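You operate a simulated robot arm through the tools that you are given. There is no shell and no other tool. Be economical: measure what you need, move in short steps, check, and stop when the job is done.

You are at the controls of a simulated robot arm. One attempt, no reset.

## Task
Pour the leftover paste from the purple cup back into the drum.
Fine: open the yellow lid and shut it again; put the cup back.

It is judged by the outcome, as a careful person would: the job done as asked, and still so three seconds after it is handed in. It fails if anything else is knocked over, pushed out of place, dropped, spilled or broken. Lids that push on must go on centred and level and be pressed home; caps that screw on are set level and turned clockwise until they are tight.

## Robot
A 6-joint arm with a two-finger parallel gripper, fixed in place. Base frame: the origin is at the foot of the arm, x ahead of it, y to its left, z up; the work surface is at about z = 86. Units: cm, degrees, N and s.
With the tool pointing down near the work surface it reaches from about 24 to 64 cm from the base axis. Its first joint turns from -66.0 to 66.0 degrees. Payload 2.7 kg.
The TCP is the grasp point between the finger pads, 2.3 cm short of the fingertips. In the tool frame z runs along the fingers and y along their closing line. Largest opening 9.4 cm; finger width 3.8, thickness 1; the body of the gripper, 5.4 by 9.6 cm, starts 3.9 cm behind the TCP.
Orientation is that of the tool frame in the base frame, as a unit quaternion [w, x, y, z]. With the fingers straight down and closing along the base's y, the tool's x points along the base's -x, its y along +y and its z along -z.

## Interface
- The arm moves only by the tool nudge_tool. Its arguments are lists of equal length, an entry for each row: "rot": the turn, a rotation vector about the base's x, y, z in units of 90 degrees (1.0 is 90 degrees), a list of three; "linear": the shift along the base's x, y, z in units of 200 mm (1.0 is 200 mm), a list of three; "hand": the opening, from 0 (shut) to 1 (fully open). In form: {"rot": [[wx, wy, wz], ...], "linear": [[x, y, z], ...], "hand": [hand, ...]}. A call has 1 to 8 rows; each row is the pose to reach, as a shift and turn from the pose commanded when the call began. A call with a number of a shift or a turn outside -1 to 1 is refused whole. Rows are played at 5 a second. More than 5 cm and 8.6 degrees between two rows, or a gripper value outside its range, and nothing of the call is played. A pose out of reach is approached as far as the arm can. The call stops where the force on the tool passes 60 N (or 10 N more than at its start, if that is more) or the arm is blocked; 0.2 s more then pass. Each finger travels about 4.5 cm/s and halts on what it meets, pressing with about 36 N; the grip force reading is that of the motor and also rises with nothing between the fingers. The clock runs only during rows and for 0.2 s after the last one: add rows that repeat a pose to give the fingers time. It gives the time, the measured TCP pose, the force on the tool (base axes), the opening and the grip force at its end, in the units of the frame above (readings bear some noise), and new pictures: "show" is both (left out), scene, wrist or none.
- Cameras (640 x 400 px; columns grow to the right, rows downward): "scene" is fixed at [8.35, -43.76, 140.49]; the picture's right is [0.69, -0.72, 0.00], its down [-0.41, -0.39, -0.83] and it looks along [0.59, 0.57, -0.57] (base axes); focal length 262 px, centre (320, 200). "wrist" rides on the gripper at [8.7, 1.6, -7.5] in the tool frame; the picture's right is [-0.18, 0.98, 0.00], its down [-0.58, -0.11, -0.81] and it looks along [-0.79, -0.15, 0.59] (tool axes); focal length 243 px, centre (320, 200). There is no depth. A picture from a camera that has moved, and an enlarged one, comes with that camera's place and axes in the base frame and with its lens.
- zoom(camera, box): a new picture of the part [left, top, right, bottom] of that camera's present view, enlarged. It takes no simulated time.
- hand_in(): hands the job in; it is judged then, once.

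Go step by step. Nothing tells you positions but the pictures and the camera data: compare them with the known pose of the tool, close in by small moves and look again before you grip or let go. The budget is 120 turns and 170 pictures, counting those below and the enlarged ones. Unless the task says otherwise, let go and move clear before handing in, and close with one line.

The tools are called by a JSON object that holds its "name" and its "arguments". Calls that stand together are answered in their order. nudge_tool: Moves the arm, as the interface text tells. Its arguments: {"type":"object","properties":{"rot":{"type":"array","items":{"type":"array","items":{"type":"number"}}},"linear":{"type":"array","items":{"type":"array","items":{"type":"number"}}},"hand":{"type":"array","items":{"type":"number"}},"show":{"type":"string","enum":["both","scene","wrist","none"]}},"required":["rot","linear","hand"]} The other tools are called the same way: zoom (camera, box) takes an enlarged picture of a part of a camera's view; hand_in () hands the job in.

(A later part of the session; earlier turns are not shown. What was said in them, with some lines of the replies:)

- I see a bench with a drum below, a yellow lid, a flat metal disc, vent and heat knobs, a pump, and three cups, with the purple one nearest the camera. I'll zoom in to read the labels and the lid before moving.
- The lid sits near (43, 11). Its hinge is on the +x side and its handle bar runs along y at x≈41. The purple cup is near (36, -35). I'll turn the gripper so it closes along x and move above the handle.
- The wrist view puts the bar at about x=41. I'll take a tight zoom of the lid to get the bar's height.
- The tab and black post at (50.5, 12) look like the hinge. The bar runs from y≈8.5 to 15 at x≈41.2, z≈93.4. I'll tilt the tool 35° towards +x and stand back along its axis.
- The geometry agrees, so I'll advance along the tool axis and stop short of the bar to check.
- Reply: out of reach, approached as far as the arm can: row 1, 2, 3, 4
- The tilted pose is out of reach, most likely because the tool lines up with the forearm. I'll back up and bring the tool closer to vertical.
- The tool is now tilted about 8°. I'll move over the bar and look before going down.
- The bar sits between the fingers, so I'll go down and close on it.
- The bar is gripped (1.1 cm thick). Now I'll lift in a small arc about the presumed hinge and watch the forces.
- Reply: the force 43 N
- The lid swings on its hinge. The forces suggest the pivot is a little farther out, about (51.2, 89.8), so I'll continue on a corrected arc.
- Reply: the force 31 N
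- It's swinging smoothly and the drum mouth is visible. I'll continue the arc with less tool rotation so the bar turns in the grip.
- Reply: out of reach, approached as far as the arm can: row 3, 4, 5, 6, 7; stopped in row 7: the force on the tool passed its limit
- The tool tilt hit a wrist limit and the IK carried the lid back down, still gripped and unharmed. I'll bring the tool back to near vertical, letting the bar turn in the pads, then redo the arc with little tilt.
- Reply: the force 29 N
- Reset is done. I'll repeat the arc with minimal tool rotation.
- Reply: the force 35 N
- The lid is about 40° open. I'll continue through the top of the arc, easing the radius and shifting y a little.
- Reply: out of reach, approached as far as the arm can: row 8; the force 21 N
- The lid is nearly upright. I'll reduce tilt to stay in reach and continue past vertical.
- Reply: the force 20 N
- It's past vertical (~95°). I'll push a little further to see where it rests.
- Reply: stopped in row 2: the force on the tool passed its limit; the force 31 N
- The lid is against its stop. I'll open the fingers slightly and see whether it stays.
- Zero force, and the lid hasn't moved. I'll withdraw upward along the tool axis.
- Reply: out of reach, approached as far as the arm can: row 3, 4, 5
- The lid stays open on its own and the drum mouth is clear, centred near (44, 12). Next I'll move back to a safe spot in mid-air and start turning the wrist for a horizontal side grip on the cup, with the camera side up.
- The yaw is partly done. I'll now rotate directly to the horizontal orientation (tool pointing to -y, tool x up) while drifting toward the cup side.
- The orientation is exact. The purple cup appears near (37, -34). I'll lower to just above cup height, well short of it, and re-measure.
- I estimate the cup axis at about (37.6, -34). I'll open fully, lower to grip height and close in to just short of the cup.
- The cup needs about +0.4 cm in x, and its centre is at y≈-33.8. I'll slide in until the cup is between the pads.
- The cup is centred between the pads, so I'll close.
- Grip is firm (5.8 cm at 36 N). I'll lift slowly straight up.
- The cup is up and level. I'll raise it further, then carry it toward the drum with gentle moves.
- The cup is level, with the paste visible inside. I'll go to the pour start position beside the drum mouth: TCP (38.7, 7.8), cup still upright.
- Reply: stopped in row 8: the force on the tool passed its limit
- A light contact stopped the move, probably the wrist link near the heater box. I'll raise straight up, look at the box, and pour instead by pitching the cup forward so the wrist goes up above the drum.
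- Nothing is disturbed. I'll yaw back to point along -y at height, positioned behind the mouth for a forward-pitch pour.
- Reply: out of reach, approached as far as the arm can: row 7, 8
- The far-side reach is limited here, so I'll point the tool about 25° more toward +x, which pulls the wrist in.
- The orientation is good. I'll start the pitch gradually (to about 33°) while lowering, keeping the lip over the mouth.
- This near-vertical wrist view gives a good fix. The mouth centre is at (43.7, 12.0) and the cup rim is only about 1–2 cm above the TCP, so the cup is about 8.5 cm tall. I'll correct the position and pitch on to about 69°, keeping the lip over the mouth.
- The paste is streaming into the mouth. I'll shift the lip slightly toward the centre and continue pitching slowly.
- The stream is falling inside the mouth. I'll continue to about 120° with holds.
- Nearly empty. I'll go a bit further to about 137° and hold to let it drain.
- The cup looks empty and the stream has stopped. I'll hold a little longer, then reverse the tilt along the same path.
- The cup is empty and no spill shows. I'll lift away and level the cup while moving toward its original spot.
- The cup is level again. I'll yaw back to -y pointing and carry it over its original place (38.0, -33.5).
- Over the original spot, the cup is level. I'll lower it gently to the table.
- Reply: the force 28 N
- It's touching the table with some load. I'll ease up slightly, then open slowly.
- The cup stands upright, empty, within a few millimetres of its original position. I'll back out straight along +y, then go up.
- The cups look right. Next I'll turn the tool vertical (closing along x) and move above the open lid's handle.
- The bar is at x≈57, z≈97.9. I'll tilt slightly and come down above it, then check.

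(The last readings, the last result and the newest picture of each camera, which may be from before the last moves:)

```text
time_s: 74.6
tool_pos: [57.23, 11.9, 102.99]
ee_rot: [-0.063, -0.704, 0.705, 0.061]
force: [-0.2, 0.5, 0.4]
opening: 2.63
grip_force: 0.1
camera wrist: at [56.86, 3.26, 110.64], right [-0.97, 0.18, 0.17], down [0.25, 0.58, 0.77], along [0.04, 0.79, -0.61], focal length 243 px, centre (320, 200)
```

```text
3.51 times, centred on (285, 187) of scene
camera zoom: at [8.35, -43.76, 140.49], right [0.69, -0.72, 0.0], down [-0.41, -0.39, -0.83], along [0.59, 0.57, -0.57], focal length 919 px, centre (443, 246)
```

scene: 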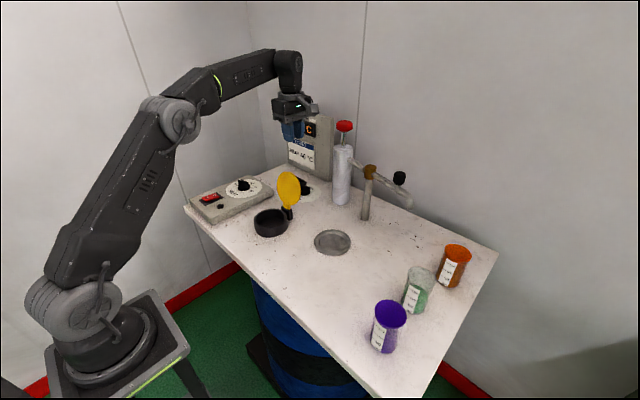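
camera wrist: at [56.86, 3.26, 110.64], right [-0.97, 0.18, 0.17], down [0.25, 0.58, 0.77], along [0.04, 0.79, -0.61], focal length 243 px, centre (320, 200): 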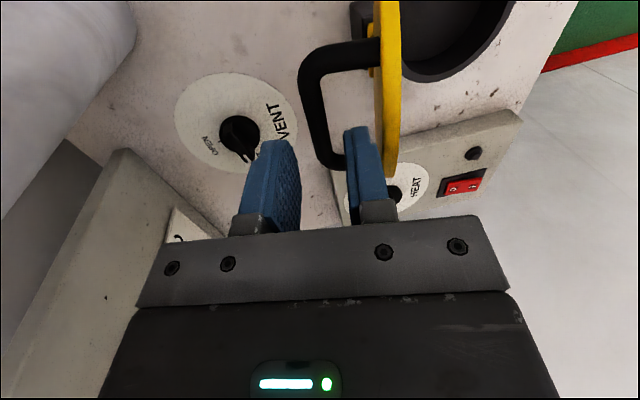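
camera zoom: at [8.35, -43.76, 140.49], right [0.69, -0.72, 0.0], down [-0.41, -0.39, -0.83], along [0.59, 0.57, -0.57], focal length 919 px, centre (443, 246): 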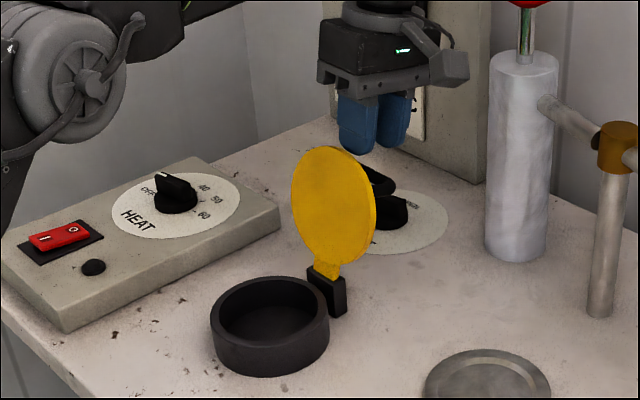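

The bar lines up with the tool axis. I'll advance 5 cm along it and close.

{"name": "nudge_tool", "arguments": {"rot": [[0, 0, 0], [0, 0, 0], [0, 0, 0], [0, 0, 0], [0, 0, 0]], "linear": [[-0.011, 0, -0.06], [-0.022, 0, -0.125], [-0.033, 0, -0.187], [-0.044, 0, -0.247], [-0.044, 0, -0.247]], "hand": [0.28, 0.28, 0.28, 0.28, 0.28], "show": "wrist"}}

{"name": "zoom", "arguments": {"camera": "scene", "box": [220, 130, 350, 244]}}

```text
time_s: 75.8
tool_pos: [56.38, 11.89, 98.28]
ee_rot: [-0.064, -0.704, 0.704, 0.061]
force: [-0.4, -0.7, -0.2]
opening: 2.63
grip_force: 0.1
camera wrist: at [56.01, 3.3, 105.86], right [-0.97, 0.18, 0.17], down [0.25, 0.58, 0.77], along [0.04, 0.79, -0.61], focal length 243 px, centre (320, 200)
```

wrist: 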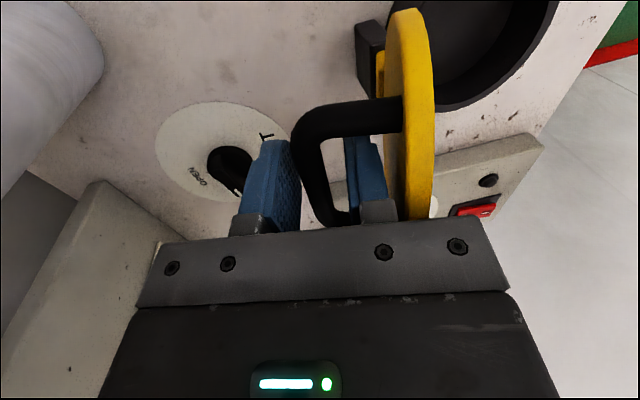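

```text
3.51 times, centred on (285, 187) of scene
camera zoom: at [8.35, -43.76, 140.49], right [0.69, -0.72, 0.0], down [-0.41, -0.39, -0.83], along [0.59, 0.57, -0.57], focal length 919 px, centre (443, 246)
```

zoom: 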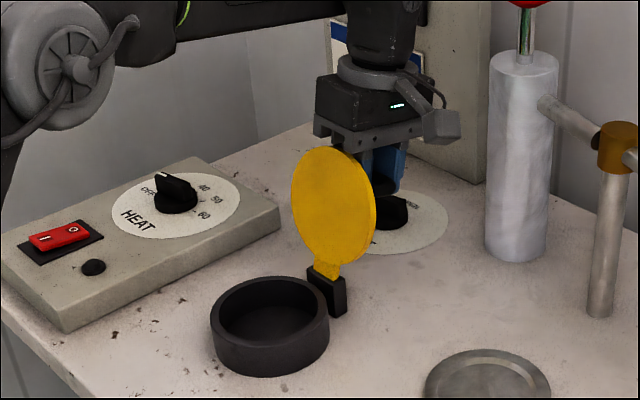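

The fingers straddle the bar. I'll grip and start swinging the lid back along the arc.

{"name": "nudge_tool", "arguments": {"rot": [[0, 0, 0], [0, 0, 0], [0, 0, 0], [0, 0, 0], [0, 0.02, 0], [0, 0.03, 0], [0, 0.04, 0], [0, 0.04, 0]], "linear": [[0, 0, 0], [0, 0, 0], [0, 0, 0], [-0.025, 0.02, 0], [-0.051, 0.0365, 0], [-0.1085, 0.067, 0], [-0.17, 0.089, 0], [-0.233, 0.1025, 0]], "hand": [0.1, 0, 0, 0, 0, 0, 0, 0], "show": "none"}}

{"name": "zoom", "arguments": {"camera": "scene", "box": [220, 130, 350, 244]}}

```text
time_s: 77.6
tool_pos: [52.52, 12.69, 99.0]
ee_rot: [-0.085, -0.7, 0.705, 0.075]
force: [-4.0, -7.4, 2.3]
opening: 1.23
grip_force: 45.0
stopped in row 8: the force on the tool passed its limit (the readings are from after the stop); the commanded pose is now the measured one
```

```text
3.51 times, centred on (285, 187) of scene
camera zoom: at [8.35, -43.77, 140.48], right [0.69, -0.72, 0.0], down [-0.41, -0.39, -0.83], along [0.59, 0.57, -0.56], focal length 919 px, centre (443, 246)
```

zoom: 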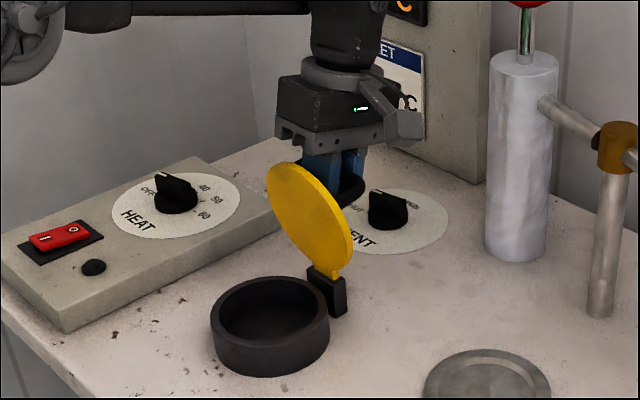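

The lid is moving, but my arc was a bit too large and the gripper is close to the lid edge. I'll tilt more, re-centre in y and use a tighter arc.

{"name": "nudge_tool", "arguments": {"rot": [[0, 0.05, 0], [0, 0.1, 0], [0, 0.15, 0], [0, 0.15, 0], [0, 0.15, 0]], "linear": [[0, -0.015, 0], [-0.01, -0.03, 0.005], [-0.03, -0.04, 0.014], [-0.0535, -0.04, 0.022], [-0.083, -0.04, 0.027]], "hand": [0, 0, 0, 0, 0], "show": "none"}}

{"name": "zoom", "arguments": {"camera": "scene", "box": [220, 130, 350, 244]}}

```text
time_s: 78.8
tool_pos: [50.96, 12.12, 99.21]
ee_rot: [-0.166, -0.688, 0.688, 0.159]
force: [-0.3, 28.8, -4.5]
opening: 1.15
grip_force: 45.8
```

```text
3.51 times, centred on (285, 187) of scene
camera zoom: at [8.36, -43.68, 140.51], right [0.69, -0.72, 0.0], down [-0.41, -0.39, -0.82], along [0.59, 0.57, -0.57], focal length 919 px, centre (443, 246)
```

zoom: 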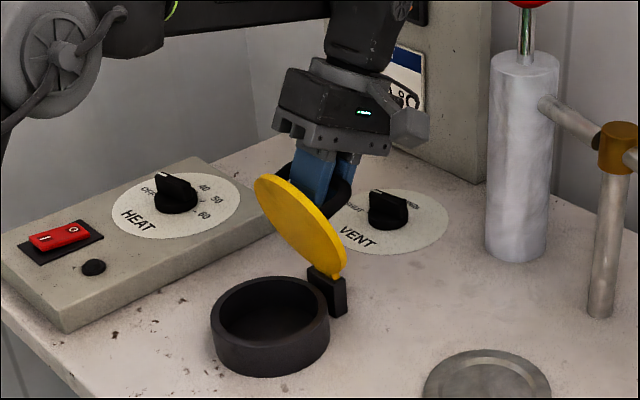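

It's moving well. I'll release the side load and continue the closing arc, reducing the tilt.

{"name": "nudge_tool", "arguments": {"rot": [[0, 0, 0], [0, -0.02, 0], [0, -0.05, 0], [0, -0.08, 0], [0, -0.11, 0], [0, -0.14, 0]], "linear": [[-0.046, 0.015, 0.002], [-0.092, 0.02, -0.002], [-0.153, 0.02, -0.012], [-0.213, 0.02, -0.03], [-0.27, 0.02, -0.052], [-0.321, 0.02, -0.0885]], "hand": [0, 0, 0, 0, 0, 0], "show": "none"}}

{"name": "zoom", "arguments": {"camera": "scene", "box": [220, 130, 350, 244]}}

```text
time_s: 80.2
tool_pos: [44.4, 12.13, 97.48]
ee_rot: [-0.089, -0.7, 0.704, 0.079]
force: [17.8, -13.5, -21.8]
opening: 1.14
grip_force: 44.8
```

```text
3.51 times, centred on (285, 187) of scene
camera zoom: at [8.43, -43.79, 140.47], right [0.69, -0.72, 0.0], down [-0.41, -0.39, -0.82], along [0.59, 0.57, -0.57], focal length 919 px, centre (443, 246)
```

zoom: 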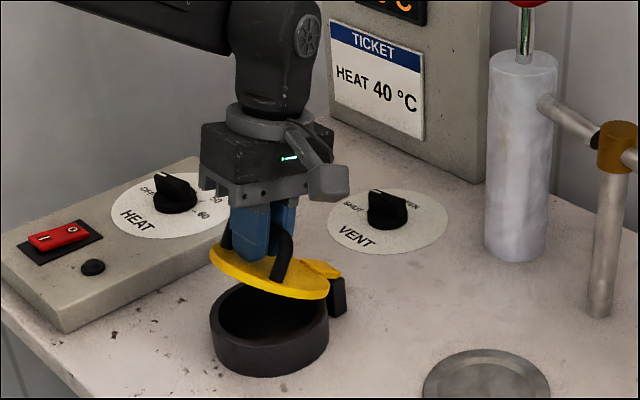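

Almost closed. I'll finish the arc down to the seat.

{"name": "nudge_tool", "arguments": {"rot": [[0, -0.02, 0], [0, -0.05, 0], [0, -0.08, 0], [0, -0.1, 0], [0, -0.1, 0]], "linear": [[-0.0415, -0.01, -0.0485], [-0.08, -0.01, -0.0985], [-0.107, -0.01, -0.146], [-0.12, -0.01, -0.175], [-0.12, -0.01, -0.175]], "hand": [0, 0, 0, 0, 0], "show": "none"}}

{"name": "zoom", "arguments": {"camera": "scene", "box": [220, 150, 330, 244]}}

```text
time_s: 81.4
tool_pos: [41.92, 12.18, 94.06]
ee_rot: [-0.037, -0.704, 0.708, 0.026]
force: [-33.4, 5.9, 15.7]
opening: 1.12
grip_force: 44.8
```

```text
4.26 times, centred on (275, 197) of scene
camera zoom: at [8.25, -43.75, 140.5], right [0.69, -0.72, 0.0], down [-0.41, -0.39, -0.83], along [0.59, 0.57, -0.56], focal length 1115 px, centre (512, 213)
```

zoom: 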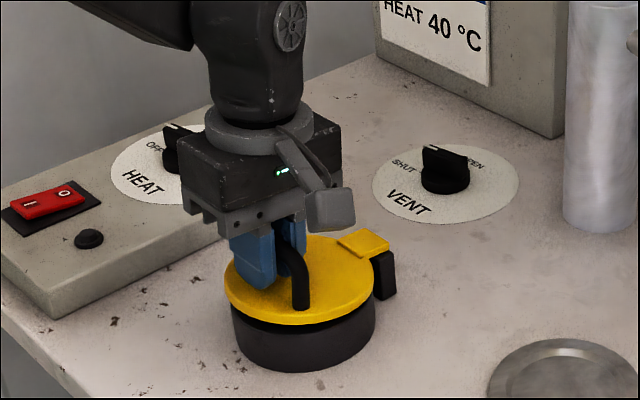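

There's still a thin gap. I'll ease x and press down.

{"name": "nudge_tool", "arguments": {"rot": [[0, 0, 0], [0, 0, 0], [0, 0, 0], [0, 0, 0], [0, 0, 0]], "linear": [[-0.015, 0, -0.01], [-0.02, 0, -0.025], [-0.022, 0, -0.04], [-0.024, 0, -0.055], [-0.024, 0, -0.055]], "hand": [0, 0, 0, 0, 0], "show": "none"}}

{"name": "zoom", "arguments": {"camera": "scene", "box": [220, 170, 316, 244]}}

```text
time_s: 82.6
tool_pos: [41.48, 12.15, 93.06]
ee_rot: [-0.037, -0.704, 0.709, 0.026]
force: [-38.5, 11.0, 31.5]
opening: 1.14
grip_force: 45.0
```

```text
5.41 times, centred on (268, 207) of scene
camera zoom: at [8.21, -43.74, 140.5], right [0.69, -0.72, 0.0], down [-0.41, -0.39, -0.83], along [0.59, 0.57, -0.56], focal length 1416 px, centre (601, 162)
```

zoom: 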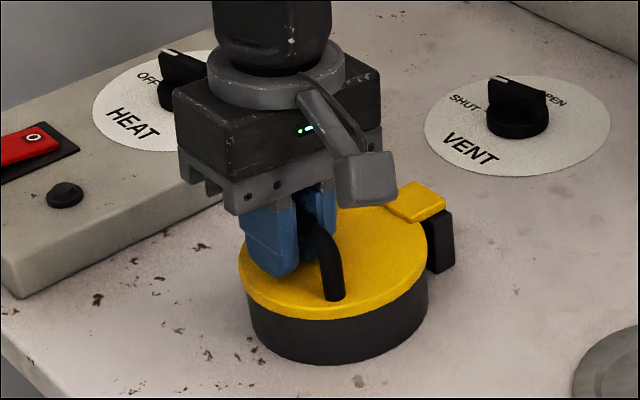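

The lid looks flush. I'll give a firmer press with x eased further to make sure it's home.

{"name": "nudge_tool", "arguments": {"rot": [[0, 0, 0], [0, 0, 0], [0, 0, 0], [0, 0, 0]], "linear": [[-0.02, -0.01, -0.01], [-0.035, -0.02, -0.025], [-0.04, -0.02, -0.04], [-0.04, -0.02, -0.04]], "hand": [0, 0, 0, 0], "show": "none"}}

{"name": "zoom", "arguments": {"camera": "scene", "box": [220, 170, 316, 244]}}

```text
time_s: 83.6
tool_pos: [41.37, 12.11, 92.77]
ee_rot: [-0.025, -0.705, 0.709, 0.02]
force: [8.4, 19.8, 41.3]
opening: 1.15
grip_force: 44.8
```

```text
5.41 times, centred on (268, 207) of scene
camera zoom: at [8.32, -43.72, 140.5], right [0.69, -0.72, 0.0], down [-0.41, -0.39, -0.82], along [0.59, 0.57, -0.57], focal length 1416 px, centre (601, 162)
```

zoom: 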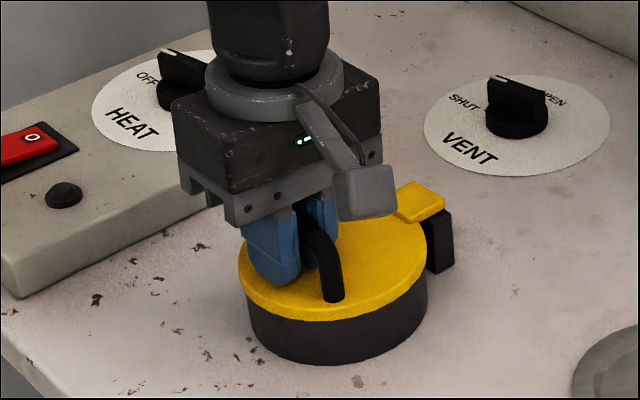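

Closed and pressed at about 41 N. I'll relax, open, and lift clear.

{"name": "nudge_tool", "arguments": {"rot": [[0, 0, 0], [0, 0, 0], [0, 0, 0], [0, 0, 0]], "linear": [[0, 0, 0.02], [0, 0, 0.03], [0, 0, 0.04], [0, 0, 0.04]], "hand": [0.1, 0.25, 0.32, 0.32], "show": "none"}}

{"name": "nudge_tool", "arguments": {"rot": [[0, 0, 0], [0, 0, 0], [0, 0, 0], [0, 0, 0], [0, 0, 0], [0, 0, 0]], "linear": [[0, 0, 0.08], [0, 0, 0.2], [0, 0, 0.4], [0, 0, 0.6], [0, 0, 0.8], [0, 0, 1.0]], "hand": [0.32, 0.32, 0.32, 0.32, 0.32, 0.32], "show": "scene"}}

{"name": "zoom", "arguments": {"camera": "scene", "box": [240, 190, 304, 244]}}

{"name": "zoom", "arguments": {"camera": "scene", "box": [320, 225, 480, 365]}}

```text
time_s: 84.6
tool_pos: [40.82, 11.65, 92.81]
ee_rot: [-0.037, -0.703, 0.71, 0.025]
force: [-4.6, 4.3, 8.2]
opening: 2.78
grip_force: 0.1
```

```text
time_s: 86.0
tool_pos: [40.95, 11.76, 113.09]
ee_rot: [-0.034, -0.704, 0.709, 0.025]
force: [-0.4, 0.1, -0.3]
opening: 3.01
grip_force: 0.1
```

scene: 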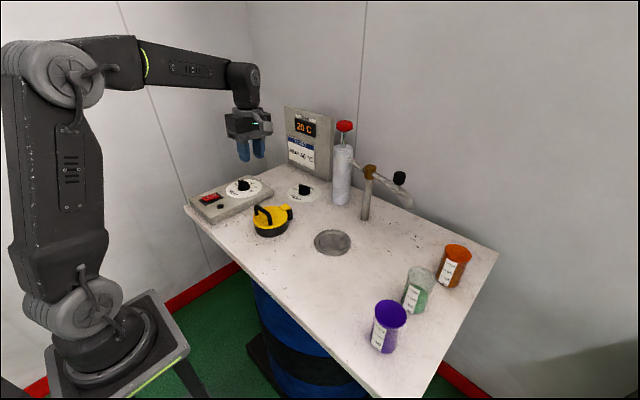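

```text
7.41 times, centred on (272, 217) of scene
camera zoom: at [8.35, -43.76, 140.49], right [0.69, -0.72, 0.0], down [-0.41, -0.39, -0.83], along [0.59, 0.57, -0.57], focal length 1941 px, centre (676, 74)
```

zoom: 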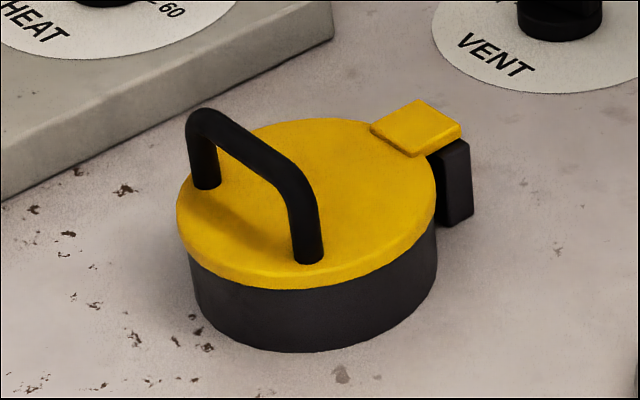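

```text
2.86 times, centred on (400, 295) of scene
camera zoom: at [8.35, -43.76, 140.49], right [0.69, -0.72, 0.0], down [-0.41, -0.39, -0.83], along [0.59, 0.57, -0.57], focal length 749 px, centre (91, -71)
```

zoom: 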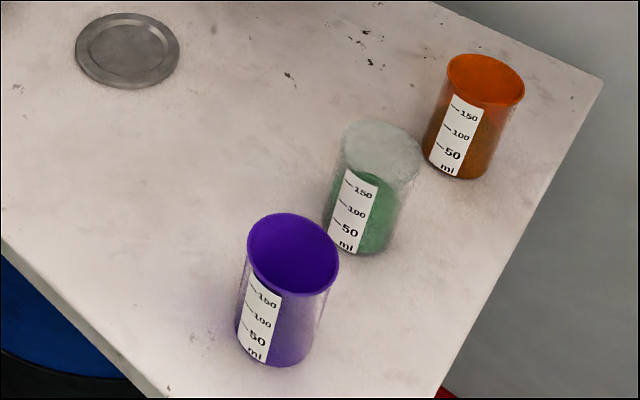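

The lid is shut exactly as it was at the start. The purple cup is empty and back in place, nothing else has moved and no spill shows, so I'm handing in.

{"name": "hand_in", "arguments": {}}

```text
The job is handed in.
```

I poured the paste from the purple cup back into the drum, shut the yellow lid and pressed it home, and put the cup back within a few millimetres of where it stood; the pictures show no spill.
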